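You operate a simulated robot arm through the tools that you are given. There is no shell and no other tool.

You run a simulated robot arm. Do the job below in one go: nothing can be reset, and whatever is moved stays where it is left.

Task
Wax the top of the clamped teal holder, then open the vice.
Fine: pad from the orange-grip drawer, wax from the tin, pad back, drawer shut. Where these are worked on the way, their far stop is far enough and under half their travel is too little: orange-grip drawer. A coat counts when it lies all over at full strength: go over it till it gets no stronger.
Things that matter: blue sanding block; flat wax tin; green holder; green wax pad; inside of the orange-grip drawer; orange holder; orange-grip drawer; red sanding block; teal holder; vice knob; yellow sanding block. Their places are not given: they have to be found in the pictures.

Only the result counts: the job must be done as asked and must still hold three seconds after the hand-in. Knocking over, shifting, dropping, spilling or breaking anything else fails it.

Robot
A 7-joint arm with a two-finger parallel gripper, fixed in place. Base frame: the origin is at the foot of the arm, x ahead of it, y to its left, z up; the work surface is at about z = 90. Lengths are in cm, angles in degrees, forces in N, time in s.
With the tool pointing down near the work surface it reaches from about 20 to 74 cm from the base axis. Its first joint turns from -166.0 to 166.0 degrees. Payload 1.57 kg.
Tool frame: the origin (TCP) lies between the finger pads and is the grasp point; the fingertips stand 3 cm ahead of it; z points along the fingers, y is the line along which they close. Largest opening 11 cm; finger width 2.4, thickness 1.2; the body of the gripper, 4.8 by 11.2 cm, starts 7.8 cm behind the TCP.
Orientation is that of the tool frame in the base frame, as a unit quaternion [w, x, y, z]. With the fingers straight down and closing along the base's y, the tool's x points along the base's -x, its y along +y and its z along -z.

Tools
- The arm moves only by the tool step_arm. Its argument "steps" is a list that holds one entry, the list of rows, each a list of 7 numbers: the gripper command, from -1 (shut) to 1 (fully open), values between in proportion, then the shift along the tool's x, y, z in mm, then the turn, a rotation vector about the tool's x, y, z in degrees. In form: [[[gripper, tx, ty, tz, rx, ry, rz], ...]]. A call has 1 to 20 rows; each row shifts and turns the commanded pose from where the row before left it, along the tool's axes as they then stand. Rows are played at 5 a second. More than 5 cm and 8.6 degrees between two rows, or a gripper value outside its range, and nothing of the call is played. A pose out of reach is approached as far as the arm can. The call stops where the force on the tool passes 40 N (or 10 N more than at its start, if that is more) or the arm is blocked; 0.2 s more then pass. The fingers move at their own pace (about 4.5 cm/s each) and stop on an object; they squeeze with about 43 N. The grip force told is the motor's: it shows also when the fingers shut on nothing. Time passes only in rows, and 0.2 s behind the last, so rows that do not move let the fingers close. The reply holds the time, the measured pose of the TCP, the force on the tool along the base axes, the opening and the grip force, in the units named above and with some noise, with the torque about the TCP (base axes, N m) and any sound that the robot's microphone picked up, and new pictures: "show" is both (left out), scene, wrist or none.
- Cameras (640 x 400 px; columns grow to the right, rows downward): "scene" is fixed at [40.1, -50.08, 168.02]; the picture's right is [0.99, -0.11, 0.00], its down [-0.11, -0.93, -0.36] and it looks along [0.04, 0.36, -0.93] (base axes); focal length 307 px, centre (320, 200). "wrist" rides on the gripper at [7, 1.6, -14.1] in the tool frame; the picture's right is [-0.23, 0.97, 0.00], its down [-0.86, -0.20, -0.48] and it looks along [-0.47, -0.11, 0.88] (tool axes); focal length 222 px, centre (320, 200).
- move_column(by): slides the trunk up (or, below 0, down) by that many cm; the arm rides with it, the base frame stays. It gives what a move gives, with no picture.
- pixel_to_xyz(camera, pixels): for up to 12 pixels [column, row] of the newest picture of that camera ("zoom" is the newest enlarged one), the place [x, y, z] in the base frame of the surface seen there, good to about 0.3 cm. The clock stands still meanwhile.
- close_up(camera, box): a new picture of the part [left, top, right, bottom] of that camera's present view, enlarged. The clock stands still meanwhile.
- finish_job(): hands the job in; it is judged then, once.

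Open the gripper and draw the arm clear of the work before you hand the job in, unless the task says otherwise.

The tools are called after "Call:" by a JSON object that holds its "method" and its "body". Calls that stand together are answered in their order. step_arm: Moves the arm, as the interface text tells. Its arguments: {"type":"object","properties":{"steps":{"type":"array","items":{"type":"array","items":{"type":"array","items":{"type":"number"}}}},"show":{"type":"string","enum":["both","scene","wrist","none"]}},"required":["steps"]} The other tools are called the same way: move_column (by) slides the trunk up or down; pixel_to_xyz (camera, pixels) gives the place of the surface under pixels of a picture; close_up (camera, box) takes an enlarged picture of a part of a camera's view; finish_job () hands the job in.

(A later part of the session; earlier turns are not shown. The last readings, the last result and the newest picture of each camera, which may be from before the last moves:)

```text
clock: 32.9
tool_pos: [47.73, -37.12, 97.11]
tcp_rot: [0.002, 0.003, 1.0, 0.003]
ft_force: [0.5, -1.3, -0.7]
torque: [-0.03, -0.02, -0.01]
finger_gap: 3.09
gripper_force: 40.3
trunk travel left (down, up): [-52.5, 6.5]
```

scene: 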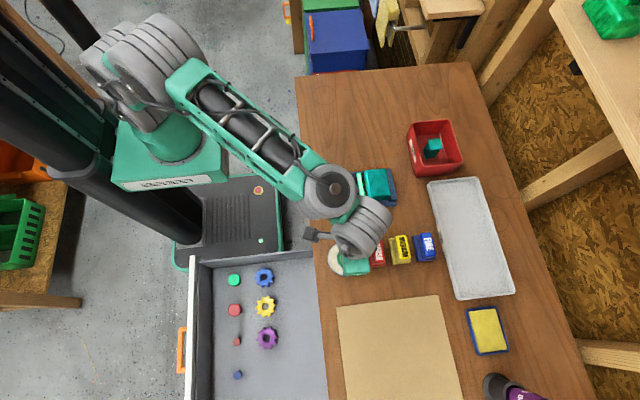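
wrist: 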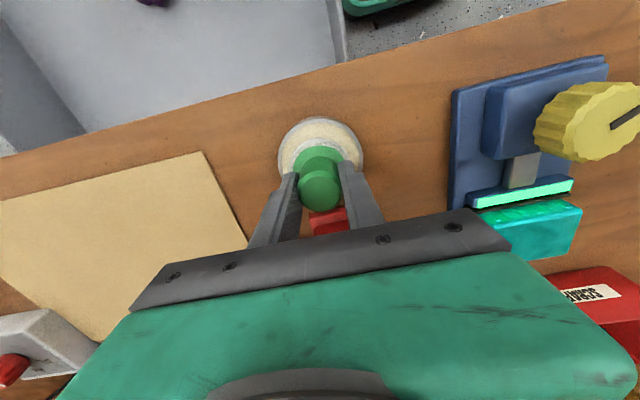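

Call:
{"method": "step_arm", "body": {"steps": [[[-1, 0, 0, 1.5, 0, 0, 0], [-1, 0, 0, 1.5, 0, 0, 0], [-1, 0, 0, 0, 0, 0, 0]]], "show": "none"}}

```text
clock: 33.7
tool_pos: [47.69, -36.96, 97.1]
tcp_rot: [0.002, 0.003, 1.0, 0.001]
ft_force: [-0.6, 1.8, 14.7]
torque: [-0.06, 0.26, 0.0]
finger_gap: 3.09
gripper_force: 40.2
trunk travel left (down, up): [-52.5, 6.5]
```

Contact at z≈97.1 with 14.7 N. I dwell, with small twists of the pad on the wax.

Call:
{"method": "step_arm", "body": {"steps": [[[-1, 0, 0, 0, 0, 0, 6], [-1, 0, 0, 0, 0, 0, 6], [-1, 0, 0, 0, 0, 0, -6], [-1, 0, 0, 0, 0, 0, -6], [-1, 0, 0, 0, 0, 0, -6], [-1, 0, 0, 0, 0, 0, 6], [-1, 2, 0, 0, 0, 0, 0], [-1, -2, 2, 0, 0, 0, 0], [-1, -2, -2, 0, 0, 0, 0], [-1, 2, -2, 0, 0, 0, 0], [-1, 0, 2, 0, 0, 0, 0], [-1, 0, 0, 0, 0, 0, 0], [-1, 0, 0, 0, 0, 0, 0]]]}}

```text
clock: 36.5
tool_pos: [47.7, -37.03, 97.08]
tcp_rot: [0.001, 0.003, 1.0, 0.002]
ft_force: [4.4, -1.3, 29.6]
torque: [-0.22, -0.15, 0.01]
finger_gap: 3.13
gripper_force: 39.7
trunk travel left (down, up): [-52.5, 6.5]
```

scene: 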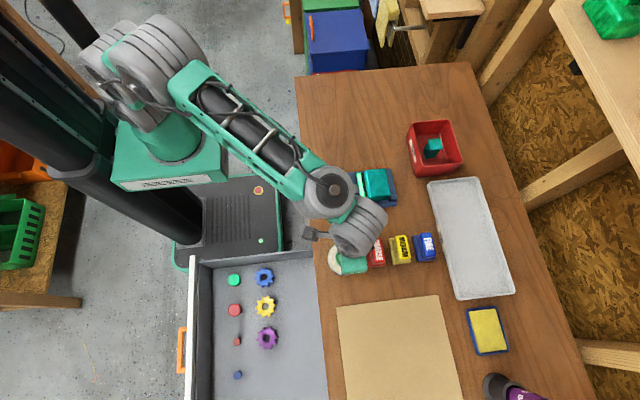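
wrist: 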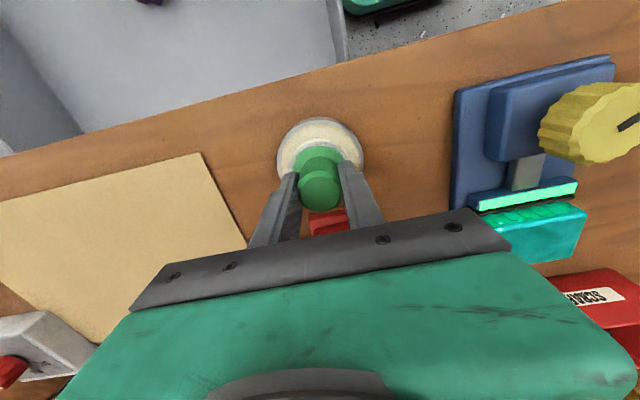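

Force reached 30 N; wax should be taken up. I lift off and look at the vice and holder in the wrist view.

Call:
{"method": "step_arm", "body": {"steps": [[[-1, 0, 0, -5, 0, 0, 0], [-1, 0, 0, -20, 0, 0, 0], [-1, 0, 0, -30, 0, 0, 0], [-1, 0, 0, -30, 0, 0, 0], [-1, 0, 0, -20, 0, 0, 0], [-1, 35, 0, 0, 0, 0, 0], [-1, 35, 0, 0, 0, 0, 0], [-1, 35, 0, 0, 0, 0, 0], [-1, 0, 0, 0, 0, 0, 0]]]}}

Call:
{"method": "close_up", "body": {"camera": "scene", "box": [310, 150, 410, 213]}}

Call:
{"method": "close_up", "body": {"camera": "scene", "box": [300, 220, 380, 270]}}

```text
clock: 38.5
tool_pos: [37.16, -37.02, 107.35]
tcp_rot: [0.001, 0.003, 1.0, 0.003]
ft_force: [-0.5, 0.3, 0.4]
torque: [-0.01, -0.01, -0.04]
finger_gap: 3.09
gripper_force: 39.6
trunk travel left (down, up): [-52.5, 6.5]
```

scene: 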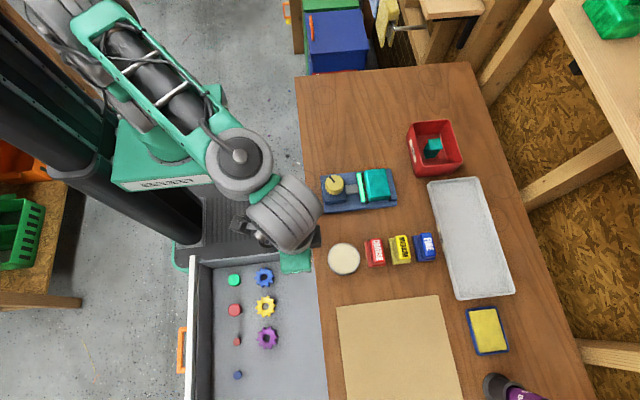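
wrist: 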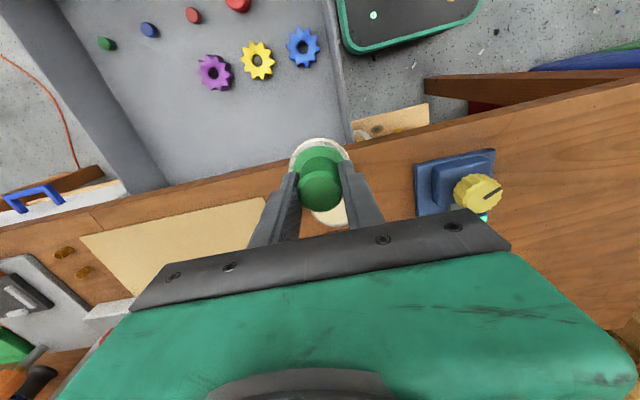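

```text
6.35 times, centred on (360, 182) of scene
```

zoom: 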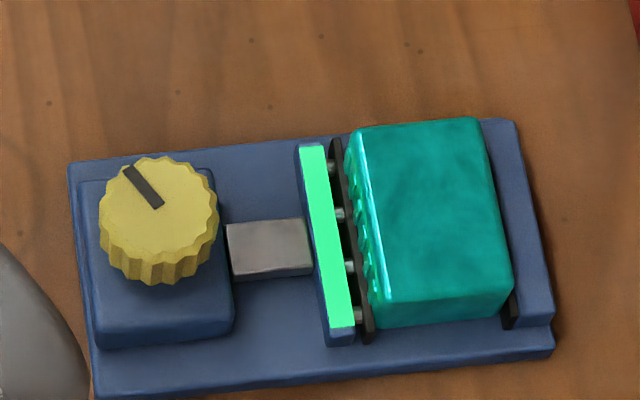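

```text
8.00 times, centred on (340, 245) of scene
```

zoom: 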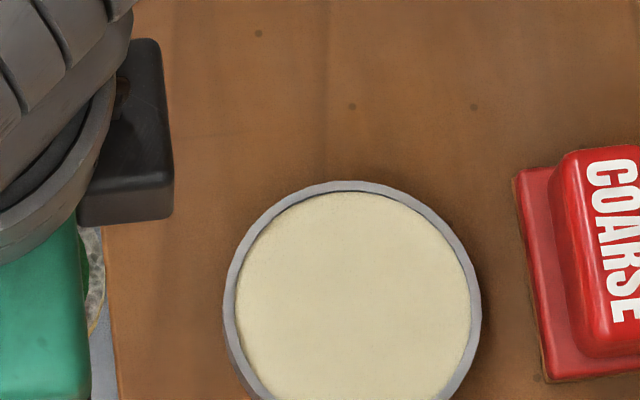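

Tin is undisturbed. I measure the holder top's corners, the jaws and the knob from the scene view.

Call:
{"method": "pixel_to_xyz", "body": {"camera": "scene", "pixels": [[366.8, 172], [383.8, 171], [388, 195], [371.5, 196], [377.2, 182.8], [360.8, 188.3], [334.7, 182.8], [367.8, 185.1], [392.5, 187], [388, 184], [326, 183], [343, 183]]}}

Call:
{"method": "close_up", "body": {"camera": "scene", "box": [352, 160, 400, 190]}}

Call:
{"method": "close_up", "body": {"camera": "scene", "box": [352, 180, 400, 210]}}

```text
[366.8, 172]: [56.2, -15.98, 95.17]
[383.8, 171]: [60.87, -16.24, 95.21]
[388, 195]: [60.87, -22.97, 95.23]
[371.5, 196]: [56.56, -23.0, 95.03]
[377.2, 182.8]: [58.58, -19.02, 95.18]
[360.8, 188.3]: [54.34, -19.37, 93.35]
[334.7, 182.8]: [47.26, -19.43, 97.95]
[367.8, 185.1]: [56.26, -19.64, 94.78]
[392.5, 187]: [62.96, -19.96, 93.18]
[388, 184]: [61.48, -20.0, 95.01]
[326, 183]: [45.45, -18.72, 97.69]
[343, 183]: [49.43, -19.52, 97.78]
```

```text
13.33 times, centred on (376, 175) of scene
```

zoom: 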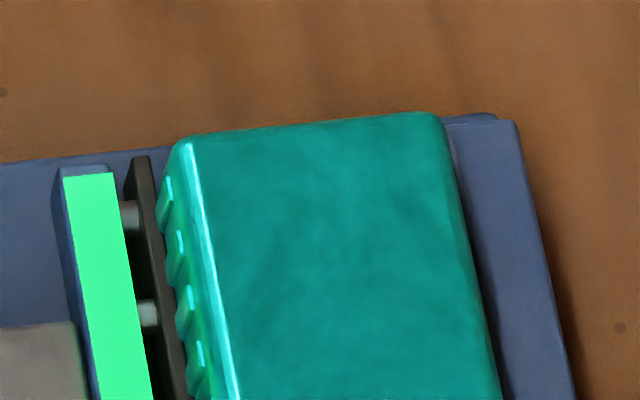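

```text
13.33 times, centred on (376, 195) of scene
```

zoom: 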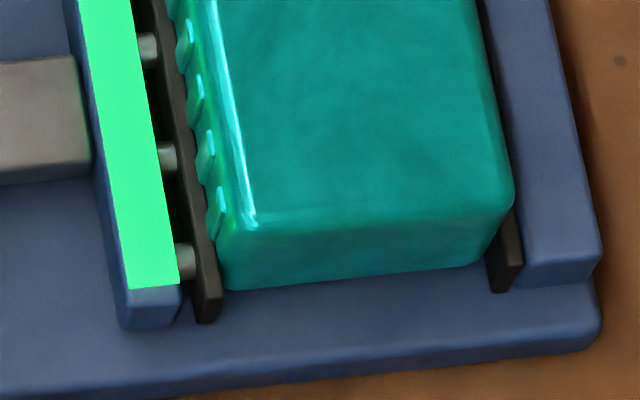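

Holder top spans x 56.0–61.5, y −23.0…−15.9 at z≈95.2 (matte, unwaxed). I go above its centre, then lower to about 1 cm above contact.

Call:
{"method": "step_arm", "body": {"steps": [[[-1, -36, 29.2, 0, 0, 0, 0], [-1, -36, 29.2, 0, 0, 0, 0], [-1, -36, 29.2, 0, 0, 0, 0], [-1, -36, 29.2, 0, 0, 0, 0], [-1, -36, 29.2, 0, 0, 0, 0], [-1, -36, 29.2, 0, 0, 0, 0], [-1, 0, 0, 20, 0, 0, 0], [-1, 0, 0, 20, 0, 0, 0], [-1, 0, 0, 20, 0, 0, 0], [-1, 0, 0, 0, 0, 0, 0]]]}}

```text
clock: 40.7
tool_pos: [58.85, -19.73, 101.43]
tcp_rot: [0.001, 0.003, 1.0, 0.003]
ft_force: [-0.2, 0.0, -0.6]
torque: [-0.02, -0.05, 0.0]
finger_gap: 3.12
gripper_force: 39.5
trunk travel left (down, up): [-52.5, 6.5]
```

scene: 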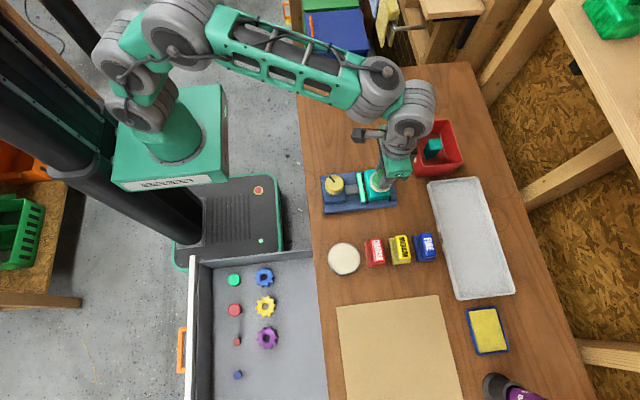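
wrist: 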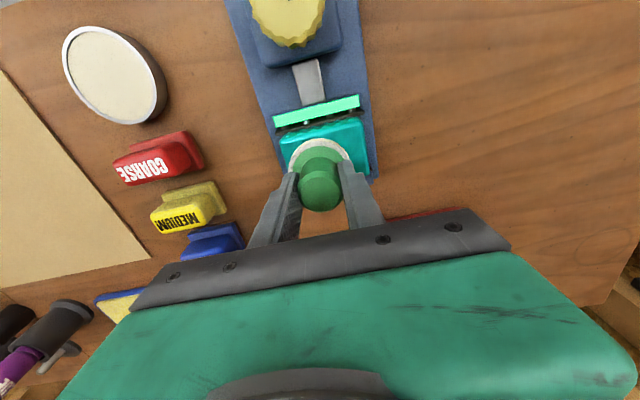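

The pad hovers over the holder. I step down in 1.5 mm rows until contact.

Call:
{"method": "step_arm", "body": {"steps": [[[-1, 0, 0, 3, 0, 0, 0], [-1, 0, 0, 3, 0, 0, 0], [-1, 0, 0, 2, 0, 0, 0], [-1, 0, 0, 1.5, 0, 0, 0], [-1, 0, 0, 0, 0, 0, 0]]], "show": "none"}}

```text
clock: 41.9
tool_pos: [58.89, -19.7, 100.47]
tcp_rot: [0.001, 0.003, 1.0, 0.003]
ft_force: [-1.2, 0.0, 1.0]
torque: [-0.03, -0.01, 0.02]
finger_gap: 3.11
gripper_force: 40.3
trunk travel left (down, up): [-52.5, 6.5]
```

Contact just begins at z≈100.47. I press 1.5 mm further and make a first slow rubbing pass along the near-jaw side.

Call:
{"method": "step_arm", "body": {"steps": [[[-1, 0, 0, 1.5, 0, 0, 0], [-1, 7, 6, 0, 0, 0, 0], [-1, 7, 6, 0, 0, 0, 0], [-1, 0, 6, 0, 0, 0, 0], [-1, 0, 5, 0, 0, 0, 0], [-1, 0, -8, 0, 0, 0, 0], [-1, 0, -8, 0, 0, 0, 0], [-1, 0, -8, 0, 0, 0, 0], [-1, 0, -8, 0, 0, 0, 0], [-1, 0, -8, 0, 0, 0, 0], [-1, 0, -6, 0, 0, 0, 0], [-1, 0, 0, 0, 0, 0, 0]]]}}

```text
clock: 44.5
tool_pos: [57.45, -21.99, 100.45]
tcp_rot: [0.001, 0.004, 1.0, 0.002]
ft_force: [0.3, 3.8, 10.1]
torque: [0.21, -0.1, 0.03]
finger_gap: 3.12
gripper_force: 40.1
trunk travel left (down, up): [-52.5, 6.5]
```

scene: 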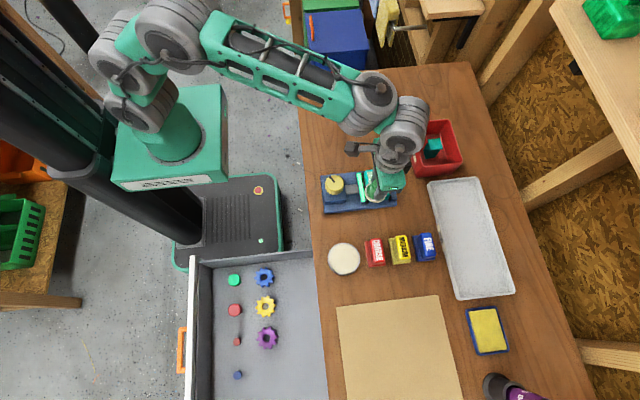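
wrist: 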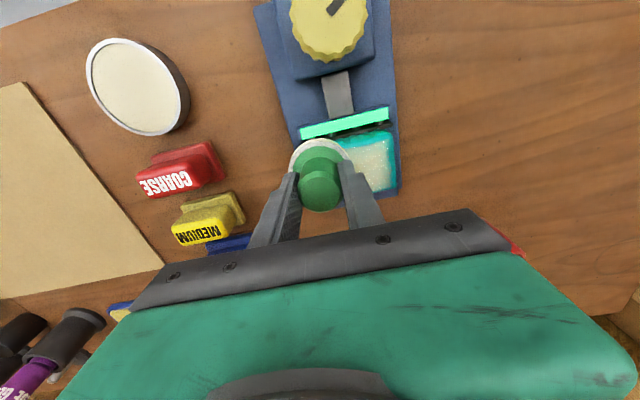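

A whitish coat shows at (370,165) in the wrist view, and force is a gentle 10 N. I continue over the middle and far strips.

Call:
{"method": "step_arm", "body": {"steps": [[[-1, -7, 0, 0, 0, 0, 0], [-1, -7, 0, 0, 0, 0, 0], [-1, 0, 8, 0, 0, 0, 0], [-1, 0, 8, 0, 0, 0, 0], [-1, 0, 8, 0, 0, 0, 0], [-1, 0, 8, 0, 0, 0, 0], [-1, 0, 8, 0, 0, 0, 0], [-1, 0, 6, 0, 0, 0, 0], [-1, -7, 0, 0, 0, 0, 0], [-1, -7, 0, 0, 0, 0, 0], [-1, 0, -8, 0, 0, 0, 0], [-1, 0, -8, 0, 0, 0, 0], [-1, 0, -8, 0, 0, 0, 0], [-1, 0, -8, 0, 0, 0, 0], [-1, 0, -8, 0, 0, 0, 0], [-1, 0, -6, 0, 0, 0, 0], [-1, 0, 0, 0, 0, 0, 0]]]}}

```text
clock: 48.1
tool_pos: [60.25, -21.93, 100.38]
tcp_rot: [0.001, 0.003, 1.0, 0.002]
ft_force: [0.4, 0.4, 0.2]
torque: [-0.01, 0.01, 0.03]
finger_gap: 3.09
gripper_force: 40.0
trunk travel left (down, up): [-52.5, 6.5]
```

scene: 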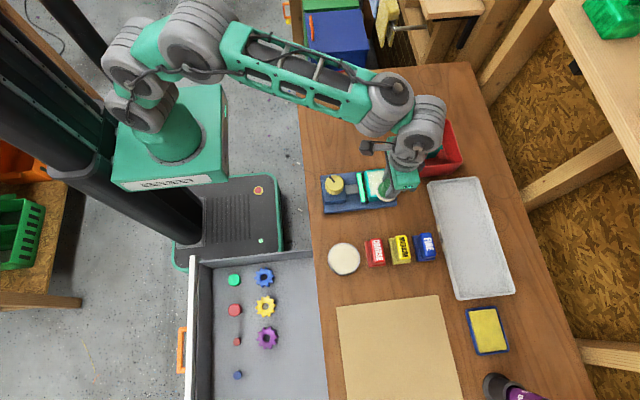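
wrist: 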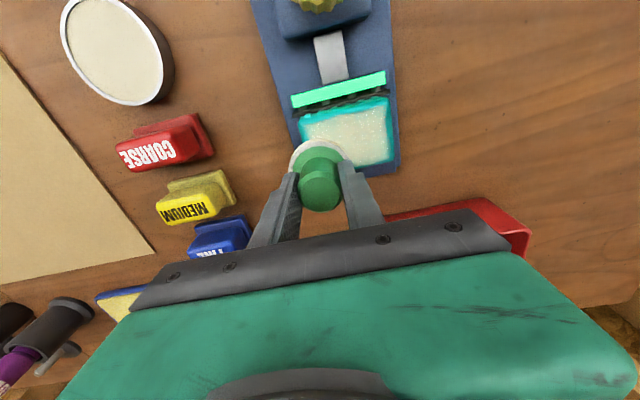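

Force fell to near zero, so contact may be light here. I zoom on the coat before the next passes.

Call:
{"method": "close_up", "body": {"camera": "wrist", "box": [270, 70, 430, 170]}}

Call:
{"method": "step_arm", "body": {"steps": [[[-1, 0, 0, 1.5, 0, 0, 0], [-1, 0, 8, 0, 0, 0, 0], [-1, 0, 8, 0, 0, 0, 0], [-1, 0, 8, 0, 0, 0, 0], [-1, 0, 8, 0, 0, 0, 0], [-1, 0, 8, 0, 0, 0, 0], [-1, 0, 6, 0, 0, 0, 0], [-1, 7, 0, 0, 0, 0, 0], [-1, 7, 0, 0, 0, 0, 0], [-1, 0, -8, 0, 0, 0, 0], [-1, 0, -8, 0, 0, 0, 0], [-1, 0, -8, 0, 0, 0, 0], [-1, 0, -8, 0, 0, 0, 0], [-1, 0, -8, 0, 0, 0, 0], [-1, 0, -6, 0, 0, 0, 0], [-1, 0, 0, 0, 0, 0, 0]]]}}

```text
4.00 times, centred on (350, 120) of wrist
```

zoom: 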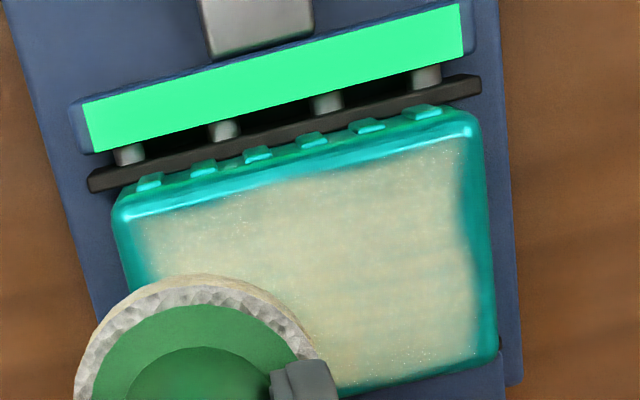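

```text
clock: 51.5
tool_pos: [58.95, -21.96, 100.26]
tcp_rot: [0.002, 0.003, 1.0, 0.003]
ft_force: [0.9, 6.9, 17.4]
torque: [0.22, 0.09, -0.01]
finger_gap: 3.12
gripper_force: 40.1
trunk travel left (down, up): [-52.5, 6.5]
```

scene: 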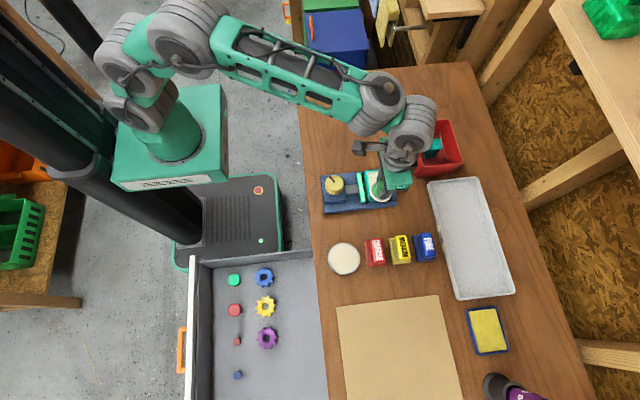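
wrist: 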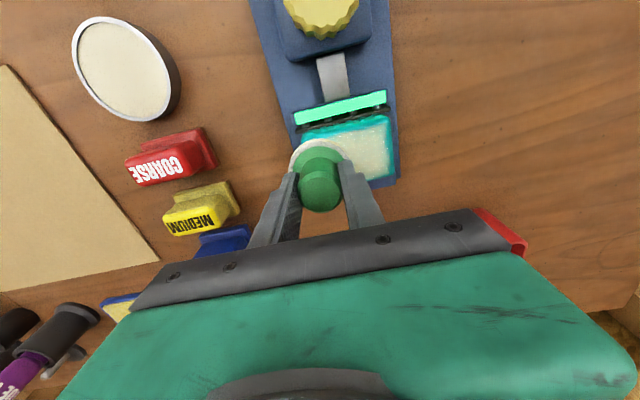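

The coat spreads; the near-jaw edge and −y corner look thinner. I do the near-jaw strip again, reaching slightly farther, with about the same pressure.

Call:
{"method": "step_arm", "body": {"steps": [[[-1, 8, 0, 0, 0, 0, 0], [-1, 9, -3, 0, 0, 0, 0], [-1, 0, 8, 0, 0, 0, 0], [-1, 0, 8, 0, 0, 0, 0], [-1, 0, 8, 0, 0, 0, 0], [-1, 0, 8, 0, 0, 0, 0], [-1, 0, 8, 0, 0, 0, 0], [-1, 0, 8, 0, 0, 0, 0], [-1, 0, 4, 0, 0, 0, 0], [-1, 0, -8, 0, 0, 0, 0], [-1, 0, -8, 0, 0, 0, 0], [-1, 0, -8, 0, 0, 0, 0], [-1, 0, -8, 0, 0, 0, 0], [-1, 0, -8, 0, 0, 0, 0], [-1, 0, -8, 0, 0, 0, 0], [-1, 0, -4, 0, 0, 0, 0], [-1, 0, 0, 0, 0, 0, 0]]], "show": "wrist"}}

```text
clock: 55.1
tool_pos: [57.2, -22.21, 100.37]
tcp_rot: [0.001, 0.003, 1.0, 0.003]
ft_force: [-0.2, 4.1, 10.9]
torque: [0.18, -0.02, 0.04]
finger_gap: 3.1
gripper_force: 40.4
trunk travel left (down, up): [-52.5, 6.5]
```

wrist: 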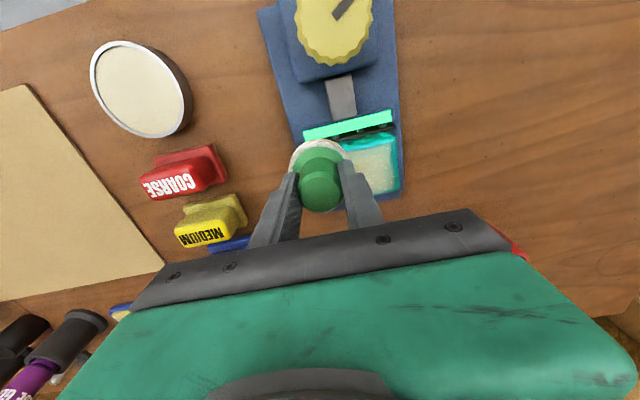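

Now the −y end strip along x, the far strip, and the +y end strip.

Call:
{"method": "step_arm", "body": {"steps": [[[-1, -8, 0, 0, 0, 0, 0], [-1, -8, 0, 0, 0, 0, 0], [-1, -8, 0, 0, 0, 0, 0], [-1, -8, 0, 0.5, 0, 0, 0], [-1, 0, 8, 0, 0, 0, 0], [-1, 0, 8, 0, 0, 0, 0], [-1, 0, 8, 0, 0, 0, 0], [-1, 0, 8, 0, 0, 0, 0], [-1, 0, 8, 0, 0, 0, 0], [-1, 0, 8, 0, 0, 0, 0], [-1, 0, 4, 0, 0, 0, 0], [-1, 8, 0, 0, 0, 0, 0], [-1, 8, 0, 0, 0, 0, 0], [-1, 8, 0, 0, 0, 0, 0], [-1, 8, 0, 0, 0, 0, 0], [-1, 0, 0, 0, 0, 0, 0]]]}}

```text
clock: 58.5
tool_pos: [57.2, -17.05, 100.18]
tcp_rot: [0.001, 0.003, 1.0, 0.002]
ft_force: [5.4, -0.7, 19.8]
torque: [-0.23, -0.38, 0.03]
finger_gap: 3.13
gripper_force: 39.8
trunk travel left (down, up): [-52.5, 6.5]
```

scene: 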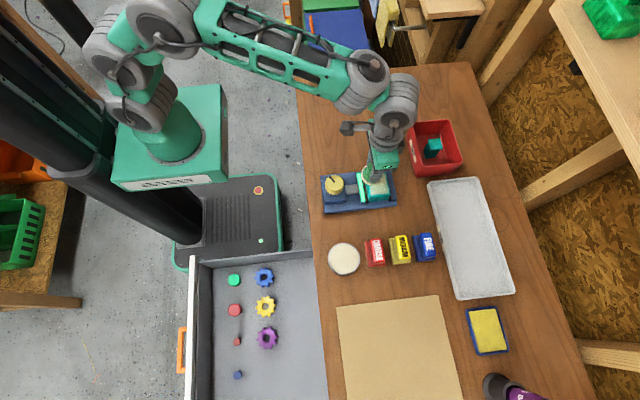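
wrist: 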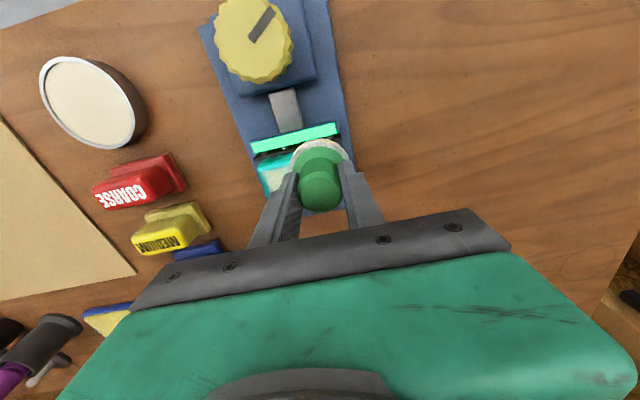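

I lift off and move back above the tin to inspect the coat unobstructed.

Call:
{"method": "step_arm", "body": {"steps": [[[-1, 0, 0, -10, 0, 0, 0], [-1, 0, 0, -30, 0, 0, 0], [-1, 0, 0, -20, 0, 0, 0], [-1, 24, -34, 0, 0, 0, 0], [-1, 24, -34, 0, 0, 0, 0], [-1, 24, -34, 0, 0, 0, 0], [-1, 24, -34, 0, 0, 0, 0], [-1, 24, -34, 0, 0, 0, 0], [-1, 24, -34, 0, 0, 0, 0], [-1, 0, 0, 0, 0, 0, 0]]]}}

Call:
{"method": "close_up", "body": {"camera": "scene", "box": [352, 160, 408, 195]}}

Call:
{"method": "close_up", "body": {"camera": "scene", "box": [352, 175, 408, 210]}}

```text
clock: 60.7
tool_pos: [42.73, -37.41, 106.05]
tcp_rot: [0.001, 0.003, 1.0, 0.003]
ft_force: [-0.5, -0.7, -0.7]
torque: [-0.02, 0.01, 0.03]
finger_gap: 3.13
gripper_force: 40.0
trunk travel left (down, up): [-52.5, 6.5]
```

scene: 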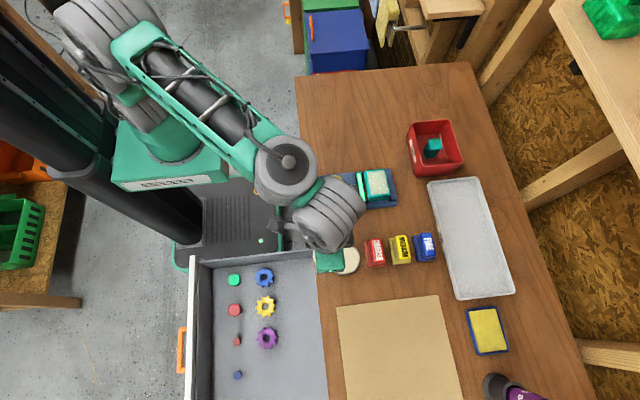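
wrist: 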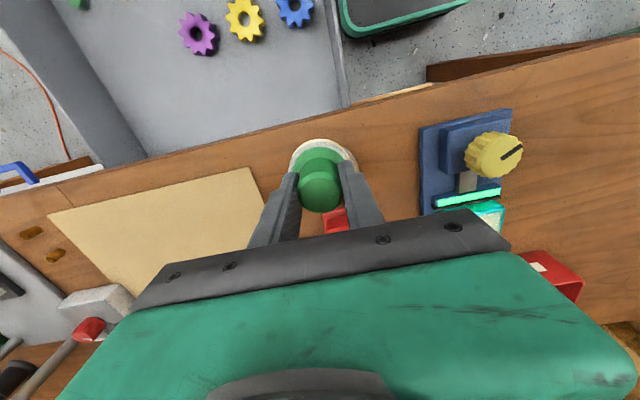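

```text
11.43 times, centred on (380, 178) of scene
```

zoom: 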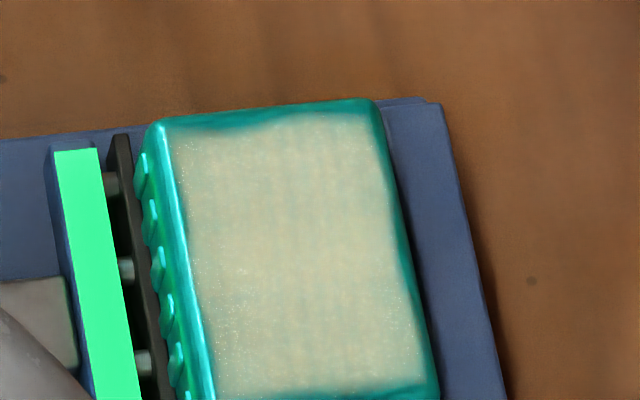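

```text
11.43 times, centred on (380, 192) of scene
```

zoom: 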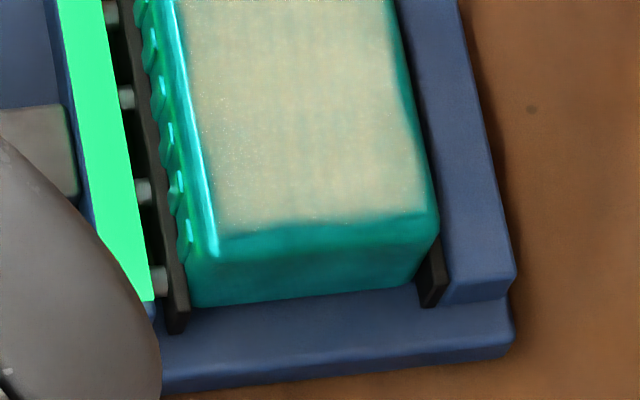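

The coat covers most of the top; thin teal strips remain at the ±y ends (zoom rows ~120 and ~235). I take more wax from the tin, then go over again with a wider reach.

Call:
{"method": "step_arm", "body": {"steps": [[[-1, -25, 1.5, 0, 0, 0, 0], [-1, -25, 1.5, 0, 0, 0, 0], [-1, 0, 0, 30, 0, 0, 0], [-1, 0, 0, 30, 0, 0, 0], [-1, 0, 0, 20, 0, 0, 0], [-1, 0, 0, 8, 0, 0, 0], [-1, 0, 0, 3, 0, 0, 0], [-1, 0, 0, 1.5, 0, 0, 0], [-1, 0, 0, 0, 0, 0, 5], [-1, 0, 0, 0, 0, 0, 5], [-1, 0, 0, 0, 0, 0, -5], [-1, 0, 0, 0, 0, 0, -5], [-1, 0, 0, 0, 0, 0, -5], [-1, 0, 0, 0, 0, 0, 5], [-1, 0, 0, 0, 0, 0, 0]]], "show": "wrist"}}

```text
clock: 63.9
tool_pos: [47.64, -37.1, 96.78]
tcp_rot: [0.002, 0.003, 1.0, 0.001]
ft_force: [2.4, -1.6, 16.1]
torque: [-0.2, 0.05, 0.01]
finger_gap: 3.12
gripper_force: 40.0
trunk travel left (down, up): [-52.5, 6.5]
```

wrist: 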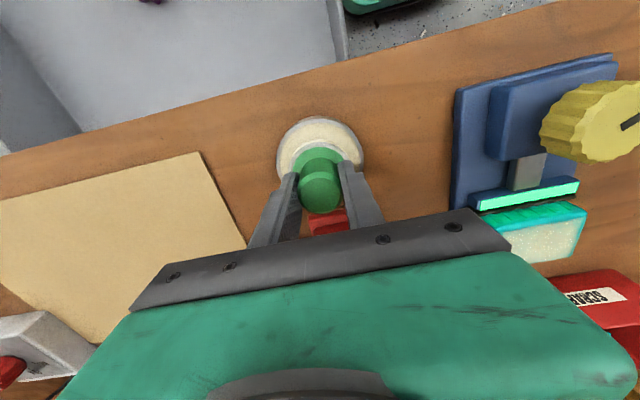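

16 N on the wax again. Now up and over to the −y, near-jaw corner of the holder at (57.0,−22.6), lowering to contact.

Call:
{"method": "step_arm", "body": {"steps": [[[-1, 0, 0, -12, 0, 0, 0], [-1, 0, 0, -40, 0, 0, 0], [-1, 0, 0, -40, 0, 0, 0], [-1, -31, 48, 0, 0, 0, 0], [-1, -31, 48, 0, 0, 0, 0], [-1, -31, 48, 0, 0, 0, 0], [-1, 0, 0, 30, 0, 0, 0], [-1, 0, 0, 17, 0, 0, 0], [-1, 0, 0, 5, 0, 0, 0], [-1, 0, 0, 3, 0, 0, 0], [-1, 0, 0, 2, 0, 0, 0], [-1, 0, 0, 0, 0, 0, 0]]], "show": "wrist"}}

```text
refused: row 4 steps farther than a row can; nothing moved
```

The row was over 5 cm; I split it.

Call:
{"method": "step_arm", "body": {"steps": [[[-1, 0, 0, -12, 0, 0, 0], [-1, 0, 0, -40, 0, 0, 0], [-1, 0, 0, -40, 0, 0, 0], [-1, -23.3, 36, 0, 0, 0, 0], [-1, -23.3, 36, 0, 0, 0, 0], [-1, -23.3, 36, 0, 0, 0, 0], [-1, -23.3, 36, 0, 0, 0, 0], [-1, 0, 0, 30, 0, 0, 0], [-1, 0, 0, 17, 0, 0, 0], [-1, 0, 0, 5, 0, 0, 0], [-1, 0, 0, 3, 0, 0, 0], [-1, 0, 0, 2, 0, 0, 0], [-1, 0, 0, 0, 0, 0, 0]]], "show": "wrist"}}

```text
clock: 66.7
tool_pos: [57.05, -22.7, 100.32]
tcp_rot: [0.0, 0.004, 1.0, 0.004]
ft_force: [0.4, -0.8, 0.2]
torque: [-0.05, -0.01, -0.01]
finger_gap: 3.13
gripper_force: 39.7
trunk travel left (down, up): [-52.5, 6.5]
```

wrist: 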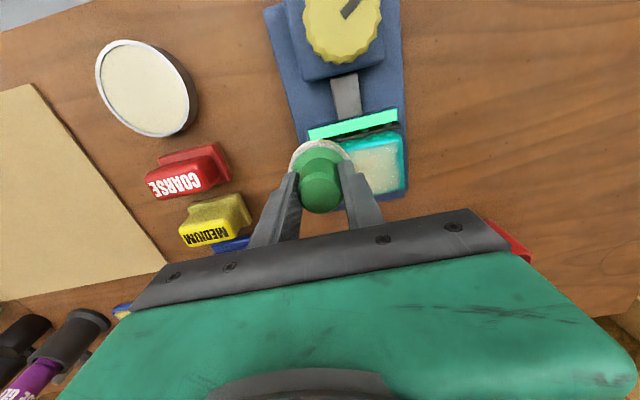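

No contact yet; I press down and rub along the near strip, then the +y end, reaching farther than before.

Call:
{"method": "step_arm", "body": {"steps": [[[-1, 0, 0, 1.5, 0, 0, 0], [-1, 0, 0, 1.5, 0, 0, 0], [-1, 0, 8, 0, 0, 0, 0], [-1, 0, 8, 0, 0, 0, 0], [-1, 0, 8, 0, 0, 0, 0], [-1, 0, 8, 0, 0, 0, 0], [-1, 0, 8, 0, 0, 0, 0], [-1, 0, 8, 0, 0, 0, 0], [-1, 0, 8, 0, 0, 0, 0], [-1, 0, 6, 0, 0, 0, 0], [-1, -8, 0, 0, 0, 0, 0], [-1, -8, 0, 0, 0, 0, 0], [-1, -8, 0, 0, 0, 0, 0], [-1, -8, 0, 0, 0, 0, 0], [-1, -6, 0, 0, 0, 0, 0], [-1, 0, 0, 0, 0, 0, 0]]], "show": "wrist"}}

```text
clock: 70.1
tool_pos: [60.93, -16.61, 100.24]
tcp_rot: [0.002, 0.003, 1.0, 0.002]
ft_force: [-5.0, -0.5, 15.9]
torque: [-0.2, 0.4, -0.04]
finger_gap: 3.14
gripper_force: 40.4
trunk travel left (down, up): [-52.5, 6.5]
```

wrist: 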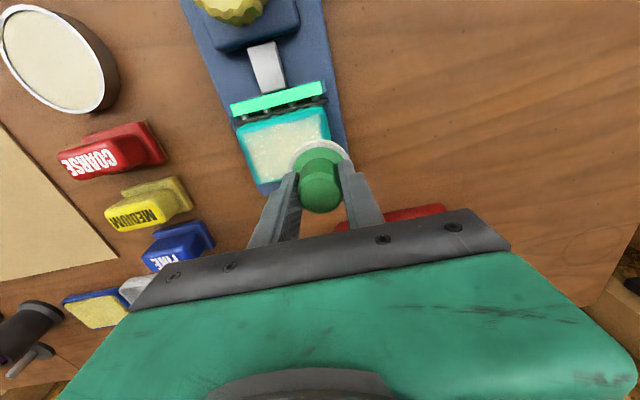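

16 N, good. Now the far strip to the −y end, then along that end back to the near side.

Call:
{"method": "step_arm", "body": {"steps": [[[-1, 0, -8, 0, 0, 0, 0], [-1, 0, -8, 0, 0, 0, 0], [-1, 0, -8, 0, 0, 0, 0], [-1, 0, -8, 0, 0, 0, 0], [-1, 0, -8, 0, 0, 0, 0], [-1, 0, -8, 0, 0, 0, 0], [-1, 0, -8, 0, 0, 0, 0], [-1, 0, -6, 0, 0, 0, 0], [-1, 8, 0, 0, 0, 0, 0], [-1, 8, 0, 0, 0, 0, 0], [-1, 8, 0, 0, 0, 0, 0], [-1, 8, 0, 0, 0, 0, 0], [-1, 6, 0, 0, 0, 0, 0], [-1, 0, 0, 0, 0, 0, 0]]], "show": "wrist"}}

```text
clock: 73.1
tool_pos: [57.07, -22.7, 100.24]
tcp_rot: [0.001, 0.003, 1.0, 0.004]
ft_force: [7.5, 1.0, 19.2]
torque: [0.12, -0.58, -0.07]
finger_gap: 3.13
gripper_force: 40.2
trunk travel left (down, up): [-52.5, 6.5]
```

wrist: 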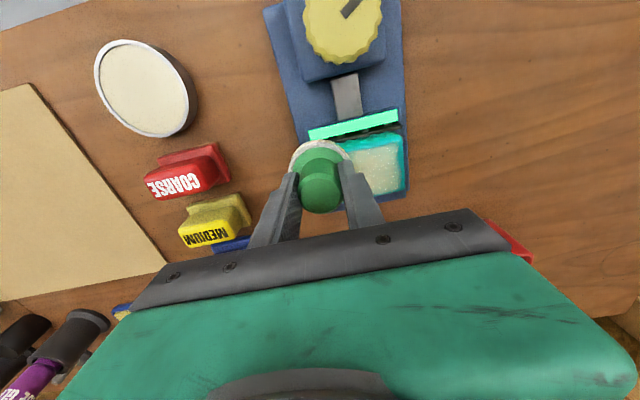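

Next the middle: a zigzag of strips at x≈58.2 and 59.8, then another near-strip pass.

Call:
{"method": "step_arm", "body": {"steps": [[[-1, -12, 0, 0, 0, 0, 0], [-1, 0, 9, 0, 0, 0, 0], [-1, 0, 9, 0, 0, 0, 0], [-1, 0, 9, 0, 0, 0, 0], [-1, 0, 9, 0, 0, 0, 0], [-1, 0, 9, 0, 0, 0, 0], [-1, 0, 9, 0, 0, 0, 0], [-1, -8, 6, 0, 0, 0, 0], [-1, -8, 0, 0, 0, 0, 0], [-1, 0, -9, 0, 0, 0, 0], [-1, 0, -9, 0, 0, 0, 0], [-1, 0, -9, 0, 0, 0, 0], [-1, 0, -9, 0, 0, 0, 0], [-1, 0, -9, 0, 0, 0, 0], [-1, 0, -9, 0, 0, 0, 0], [-1, 0, -6, 0, 0, 0, 0], [-1, 0, 0, 0, 0, 0, 0]]], "show": "wrist"}}

Call:
{"method": "step_arm", "body": {"steps": [[[-1, 0, 0, 1, 0, 0, 0], [-1, 9, 0, 0, 0, 0, 0], [-1, 9, 0, 0, 0, 0, 0], [-1, 9, 0, 0, 0, 0, 0], [-1, 0, 9, 0, 0, 0, 0], [-1, 0, 9, 0, 0, 0, 0], [-1, 0, 9, 0, 0, 0, 0], [-1, 0, 9, 0, 0, 0, 0], [-1, 0, 9, 0, 0, 0, 0], [-1, 0, 9, 0, 0, 0, 0], [-1, 0, 6, 0, 0, 0, 0], [-1, 0, 0, 0, 0, 0, 0]]], "show": "wrist"}}

```text
clock: 76.7
tool_pos: [59.86, -22.84, 100.31]
tcp_rot: [0.003, 0.004, 1.0, 0.002]
ft_force: [0.0, 4.4, 14.1]
torque: [0.26, 0.11, -0.02]
finger_gap: 3.13
gripper_force: 40.3
trunk travel left (down, up): [-52.5, 6.5]
```

wrist: 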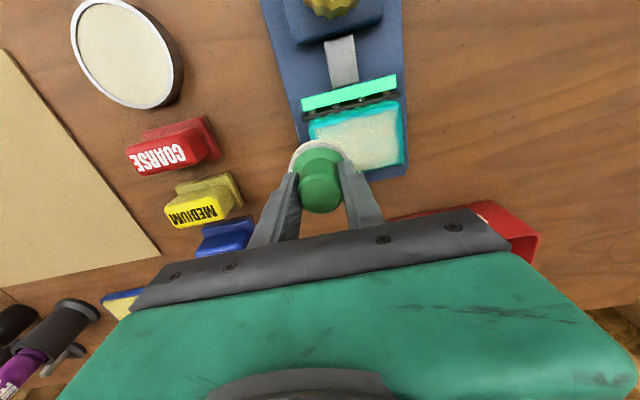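

```text
clock: 79.3
tool_pos: [57.19, -16.75, 100.15]
tcp_rot: [0.001, 0.003, 1.0, 0.003]
ft_force: [-0.1, -9.9, 26.1]
torque: [-0.72, -0.18, -0.09]
finger_gap: 3.12
gripper_force: 39.9
trunk travel left (down, up): [-52.5, 6.5]
```

wrist: 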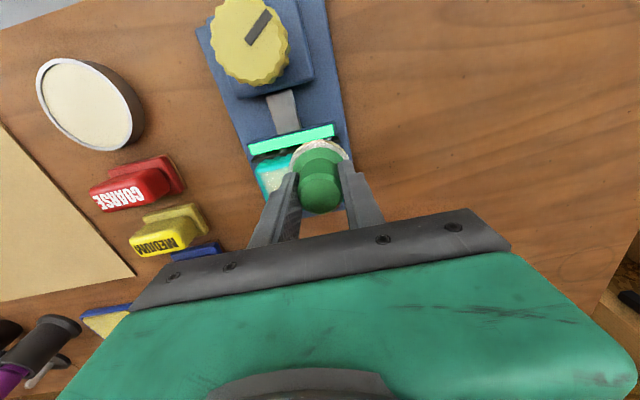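

Force rose to 26 N; I lift off and back away to compare the coat with the earlier view.

Call:
{"method": "step_arm", "body": {"steps": [[[-1, 0, 0, -10, 0, 0, 0], [-1, 0, 0, -30, 0, 0, 0], [-1, 0, 0, -20, 0, 0, 0], [-1, 24, -34, 0, 0, 0, 0], [-1, 24, -34, 0, 0, 0, 0], [-1, 24, -34, 0, 0, 0, 0], [-1, 24, -34, 0, 0, 0, 0], [-1, 24, -34, 0, 0, 0, 0], [-1, 24, -34, 0, 0, 0, 0], [-1, 0, 0, 0, 0, 0, 0]]]}}

Call:
{"method": "close_up", "body": {"camera": "scene", "box": [352, 160, 408, 195]}}

Call:
{"method": "close_up", "body": {"camera": "scene", "box": [352, 175, 408, 210]}}

```text
clock: 81.5
tool_pos: [42.61, -37.08, 105.91]
tcp_rot: [0.002, 0.002, 1.0, 0.003]
ft_force: [-0.4, -0.7, -0.5]
torque: [0.02, 0.0, -0.02]
finger_gap: 3.13
gripper_force: 40.2
trunk travel left (down, up): [-52.5, 6.5]
```

scene: 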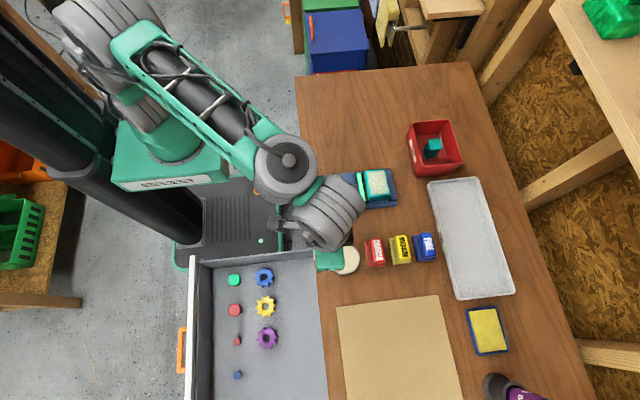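
wrist: 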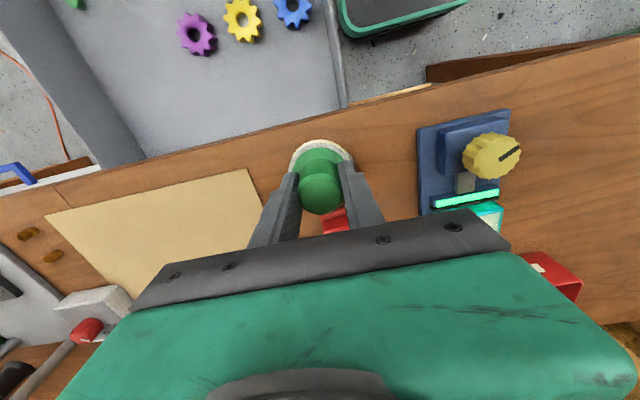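

```text
11.43 times, centred on (380, 178) of scene
```

zoom: 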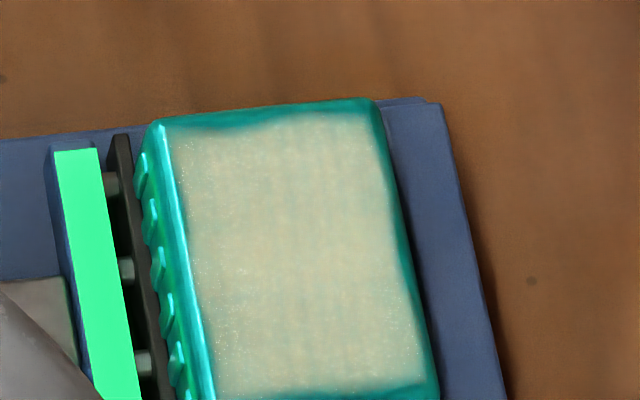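

```text
11.43 times, centred on (380, 192) of scene
```

zoom: 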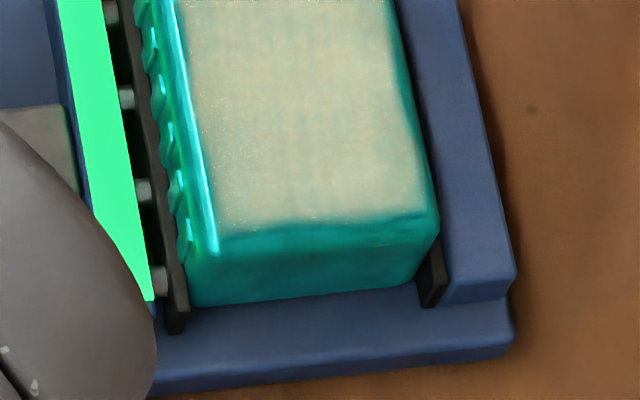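

The two pictures of the coat are identical in extent and tone, so it is saturated. I now carry the pad back to its place over the drawer (25.1,−61.7) and lower to z≈82.

Call:
{"method": "step_arm", "body": {"steps": [[[-1, 21.9, -30.8, 0, 0, 0, 0], [-1, 21.9, -30.8, 0, 0, 0, 0], [-1, 21.9, -30.8, 0, 0, 0, 0], [-1, 21.9, -30.8, 0, 0, 0, 0], [-1, 21.9, -30.8, 0, 0, 0, 0], [-1, 21.9, -30.8, 0, 0, 0, 0], [-1, 21.9, -30.8, 0, 0, 0, 0], [-1, 21.9, -30.8, 0, 0, 0, 0], [-1, 0, 0, 34, 0, 0, 0], [-1, 0, 0, 34, 0, 0, 0], [-1, 0, 0, 34, 0, 0, 0], [-1, 0, 0, 34, 0, 0, 0], [-1, 0, 0, 34, 0, 0, 0], [-1, 0, 0, 34, 0, 0, 0], [-1, 0, 0, 30, 0, 0, 0], [-1, 0, 0, 0, 0, 0, 0]]]}}

```text
clock: 84.9
tool_pos: [25.07, -61.68, 82.37]
tcp_rot: [0.001, 0.004, 1.0, 0.003]
ft_force: [-0.3, 0.2, -0.9]
torque: [0.01, 0.02, -0.05]
finger_gap: 3.11
gripper_force: 40.0
trunk travel left (down, up): [-52.5, 6.5]
```

scene: 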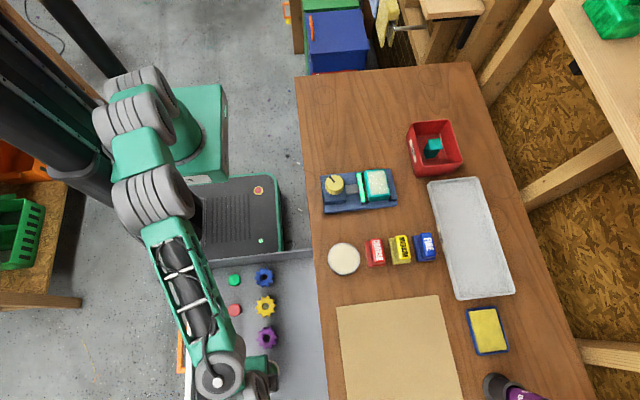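
wrist: 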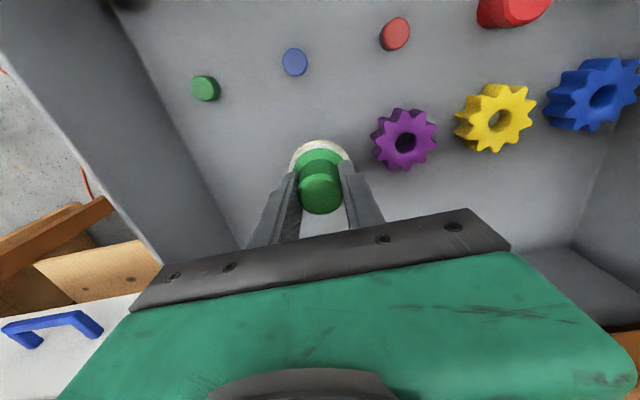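

The pad is above its old spot, clear of the gear at (405,137). I lower gently until it touches.

Call:
{"method": "step_arm", "body": {"steps": [[[-1, 0, 0, 10, 0, 0, 0], [-1, 0, 0, 10, 0, 0, 0], [-1, 0, 0, 8, 0, 0, 0], [-1, 0, 0, 2, 0, 0, 0], [-1, 0, 0, 0, 0, 0, 0]]], "show": "none"}}

Call:
{"method": "step_arm", "body": {"steps": [[[-1, 0, 0, 1.5, 0, 0, 0], [-1, 0, 0, 1.5, 0, 0, 0], [-1, 0, 0, 0, 0, 0, 0]]], "show": "wrist"}}

```text
clock: 86.1
tool_pos: [25.05, -61.32, 79.37]
tcp_rot: [0.001, 0.003, 1.0, 0.003]
ft_force: [0.2, -0.8, -1.0]
torque: [0.01, 0.0, 0.03]
finger_gap: 3.12
gripper_force: 39.9
trunk travel left (down, up): [-52.5, 6.5]
```

```text
clock: 86.9
tool_pos: [25.05, -61.49, 79.11]
tcp_rot: [0.001, 0.003, 1.0, 0.002]
ft_force: [0.4, 0.4, 0.3]
torque: [-0.02, -0.01, 0.01]
finger_gap: 3.09
gripper_force: 40.2
trunk travel left (down, up): [-52.5, 6.5]
```

wrist: 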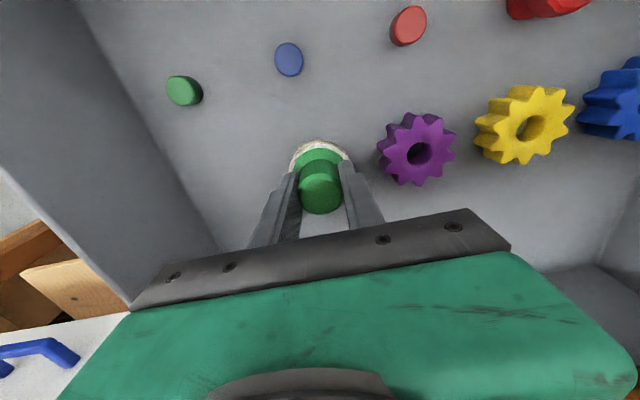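

Call:
{"method": "step_arm", "body": {"steps": [[[-1, 0, 0, 1.5, 0, 0, 0], [-1, 0, 0, 1.5, 0, 0, 0], [-1, 0, 0, 0, 0, 0, 0]]], "show": "none"}}

```text
clock: 87.7
tool_pos: [25.03, -61.51, 79.12]
tcp_rot: [0.001, 0.003, 1.0, 0.0]
ft_force: [-1.6, 3.3, 16.0]
torque: [0.02, 0.06, 0.03]
finger_gap: 3.11
gripper_force: 39.9
trunk travel left (down, up): [-52.5, 6.5]
```

Touched down (16 N). I relax slightly, open, and rise straight up.

Call:
{"method": "step_arm", "body": {"steps": [[[-1, 0, 0, -2, 0, 0, 0], [0, 0, 0, 0, 0, 0, 0], [0, 0, 0, 0, 0, 0, 0], [0, 0, 0, 0, 0, 0, 0], [0, 0, 0, -10, 0, 0, 0], [0, 0, 0, -25, 0, 0, 0], [0, 0, 0, -35, 0, 0, 0], [0, 0, 0, -35, 0, 0, 0], [0, 0, 0, -35, 0, 0, 0], [0, 0, 0, -35, 0, 0, 0], [0, 0, 0, -35, 0, 0, 0], [0, 0, 0, 0, 0, 0, 0]]]}}

```text
clock: 90.3
tool_pos: [25.16, -61.54, 99.97]
tcp_rot: [0.001, 0.003, 1.0, 0.003]
ft_force: [0.2, -0.6, -0.8]
torque: [0.0, 0.02, -0.02]
finger_gap: 5.5
gripper_force: 0.1
trunk travel left (down, up): [-52.5, 6.5]
```

scene: 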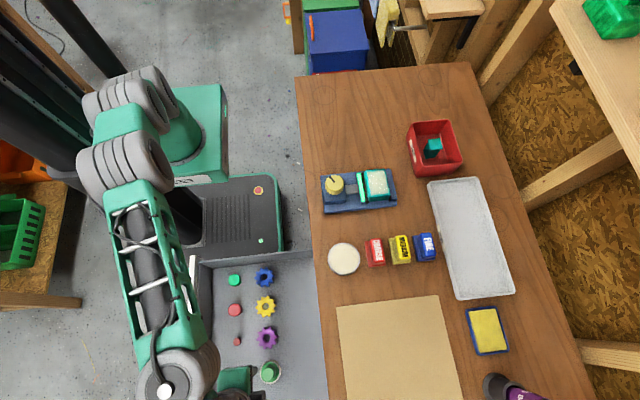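
wrist: 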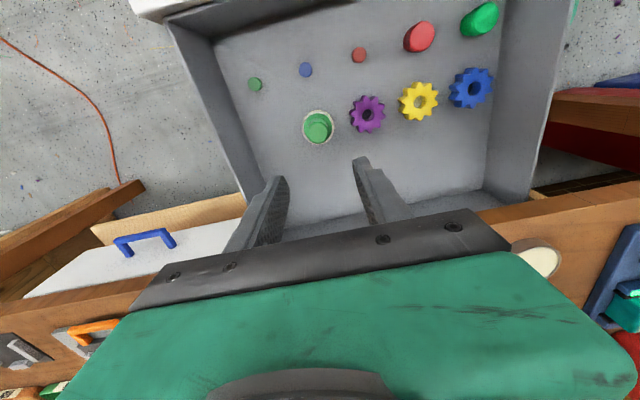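

The pad stands back in the drawer at (318,127). Next I close the fingers and go to the outside of the drawer face (handle side) at (4.0,−53.3), tips above the handle bar.

Call:
{"method": "step_arm", "body": {"steps": [[[-1, 35.3, 13.7, 0, 0, 0, 0], [-1, 35.3, 13.7, 0, 0, 0, 0], [-1, 35.3, 13.7, 0, 0, 0, 0], [-1, 35.3, 13.7, 0, 0, 0, 0], [-1, 35.3, 13.7, 0, 0, 0, 0], [-1, 35.3, 13.7, 0, 0, 0, 0], [-1, 0, 0, 0, 0, 0, 0]]]}}

```text
clock: 91.9
tool_pos: [3.85, -53.28, 99.98]
tcp_rot: [0.001, 0.003, 1.0, 0.003]
ft_force: [-1.2, -0.1, -1.5]
torque: [-0.02, -0.04, -0.02]
finger_gap: 0.02
gripper_force: 21.3
trunk travel left (down, up): [-52.5, 6.5]
```

scene: 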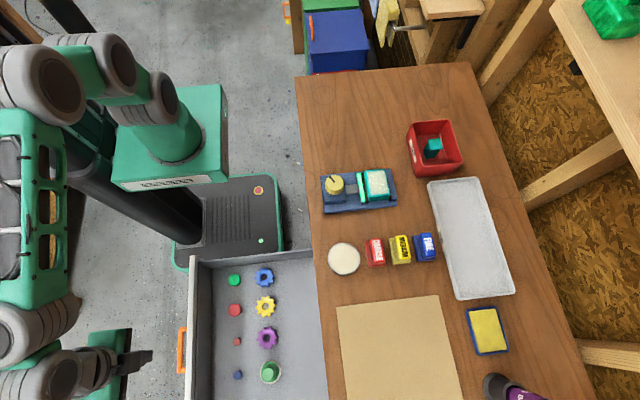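
wrist: 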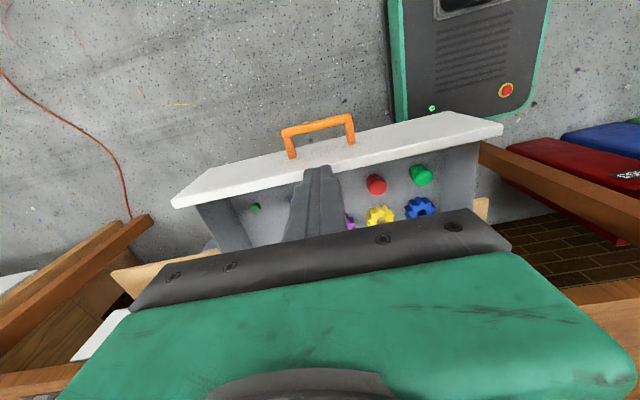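

I measure the handle and face top from this picture before lowering.

Call:
{"method": "pixel_to_xyz", "body": {"camera": "wrist", "pixels": [[318, 124], [330, 150], [290, 165], [350, 140], [289, 150]]}}

Call:
{"method": "pixel_to_xyz", "body": {"camera": "scene", "pixels": [[181, 350], [191, 320], [196, 320], [190, 380], [193, 270]]}}

```text
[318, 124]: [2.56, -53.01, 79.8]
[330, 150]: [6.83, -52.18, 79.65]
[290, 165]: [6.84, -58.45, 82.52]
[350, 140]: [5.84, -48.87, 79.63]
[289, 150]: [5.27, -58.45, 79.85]
```

```text
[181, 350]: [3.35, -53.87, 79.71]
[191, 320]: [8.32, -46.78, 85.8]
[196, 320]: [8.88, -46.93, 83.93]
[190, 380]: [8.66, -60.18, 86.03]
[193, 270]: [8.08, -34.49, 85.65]
```

Face front at x≈6.8, handle top z≈79.8, so at TCP z≈84.8 the tips clear the handle. I lower there.

Call:
{"method": "step_arm", "body": {"steps": [[[-1, 0, 0, 38, 0, 0, 0], [-1, 0, 0, 38, 0, 0, 0], [-1, 0, 0, 38, 0, 0, 0], [-1, 0, 0, 38, 0, 0, 0], [-1, 0, 0, 0, 0, 0, 0]]]}}

```text
clock: 93.1
tool_pos: [3.88, -53.11, 84.65]
tcp_rot: [0.001, 0.004, 1.0, 0.003]
ft_force: [-1.2, -0.3, -0.1]
torque: [-0.02, 0.0, -0.01]
finger_gap: 0.0
gripper_force: 20.8
trunk travel left (down, up): [-52.5, 6.5]
```

scene: 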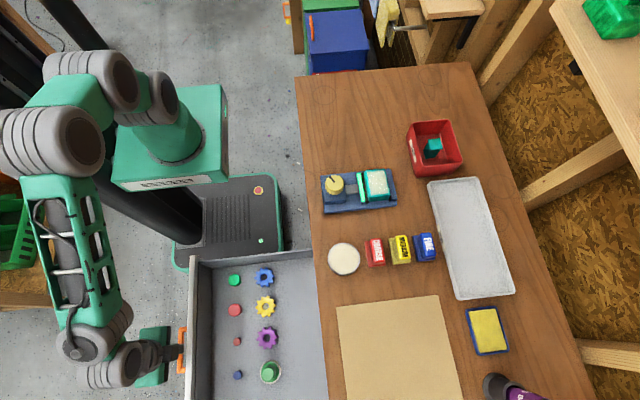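
wrist: 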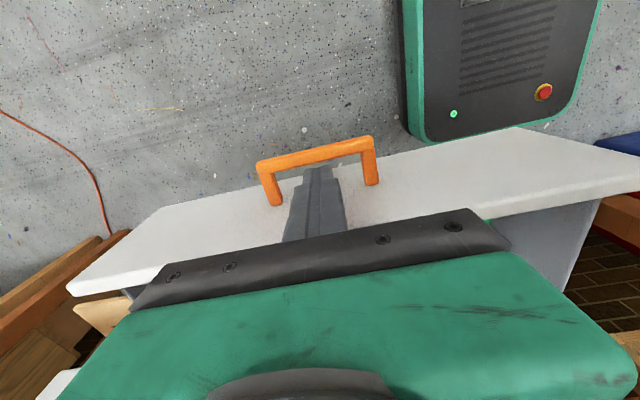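

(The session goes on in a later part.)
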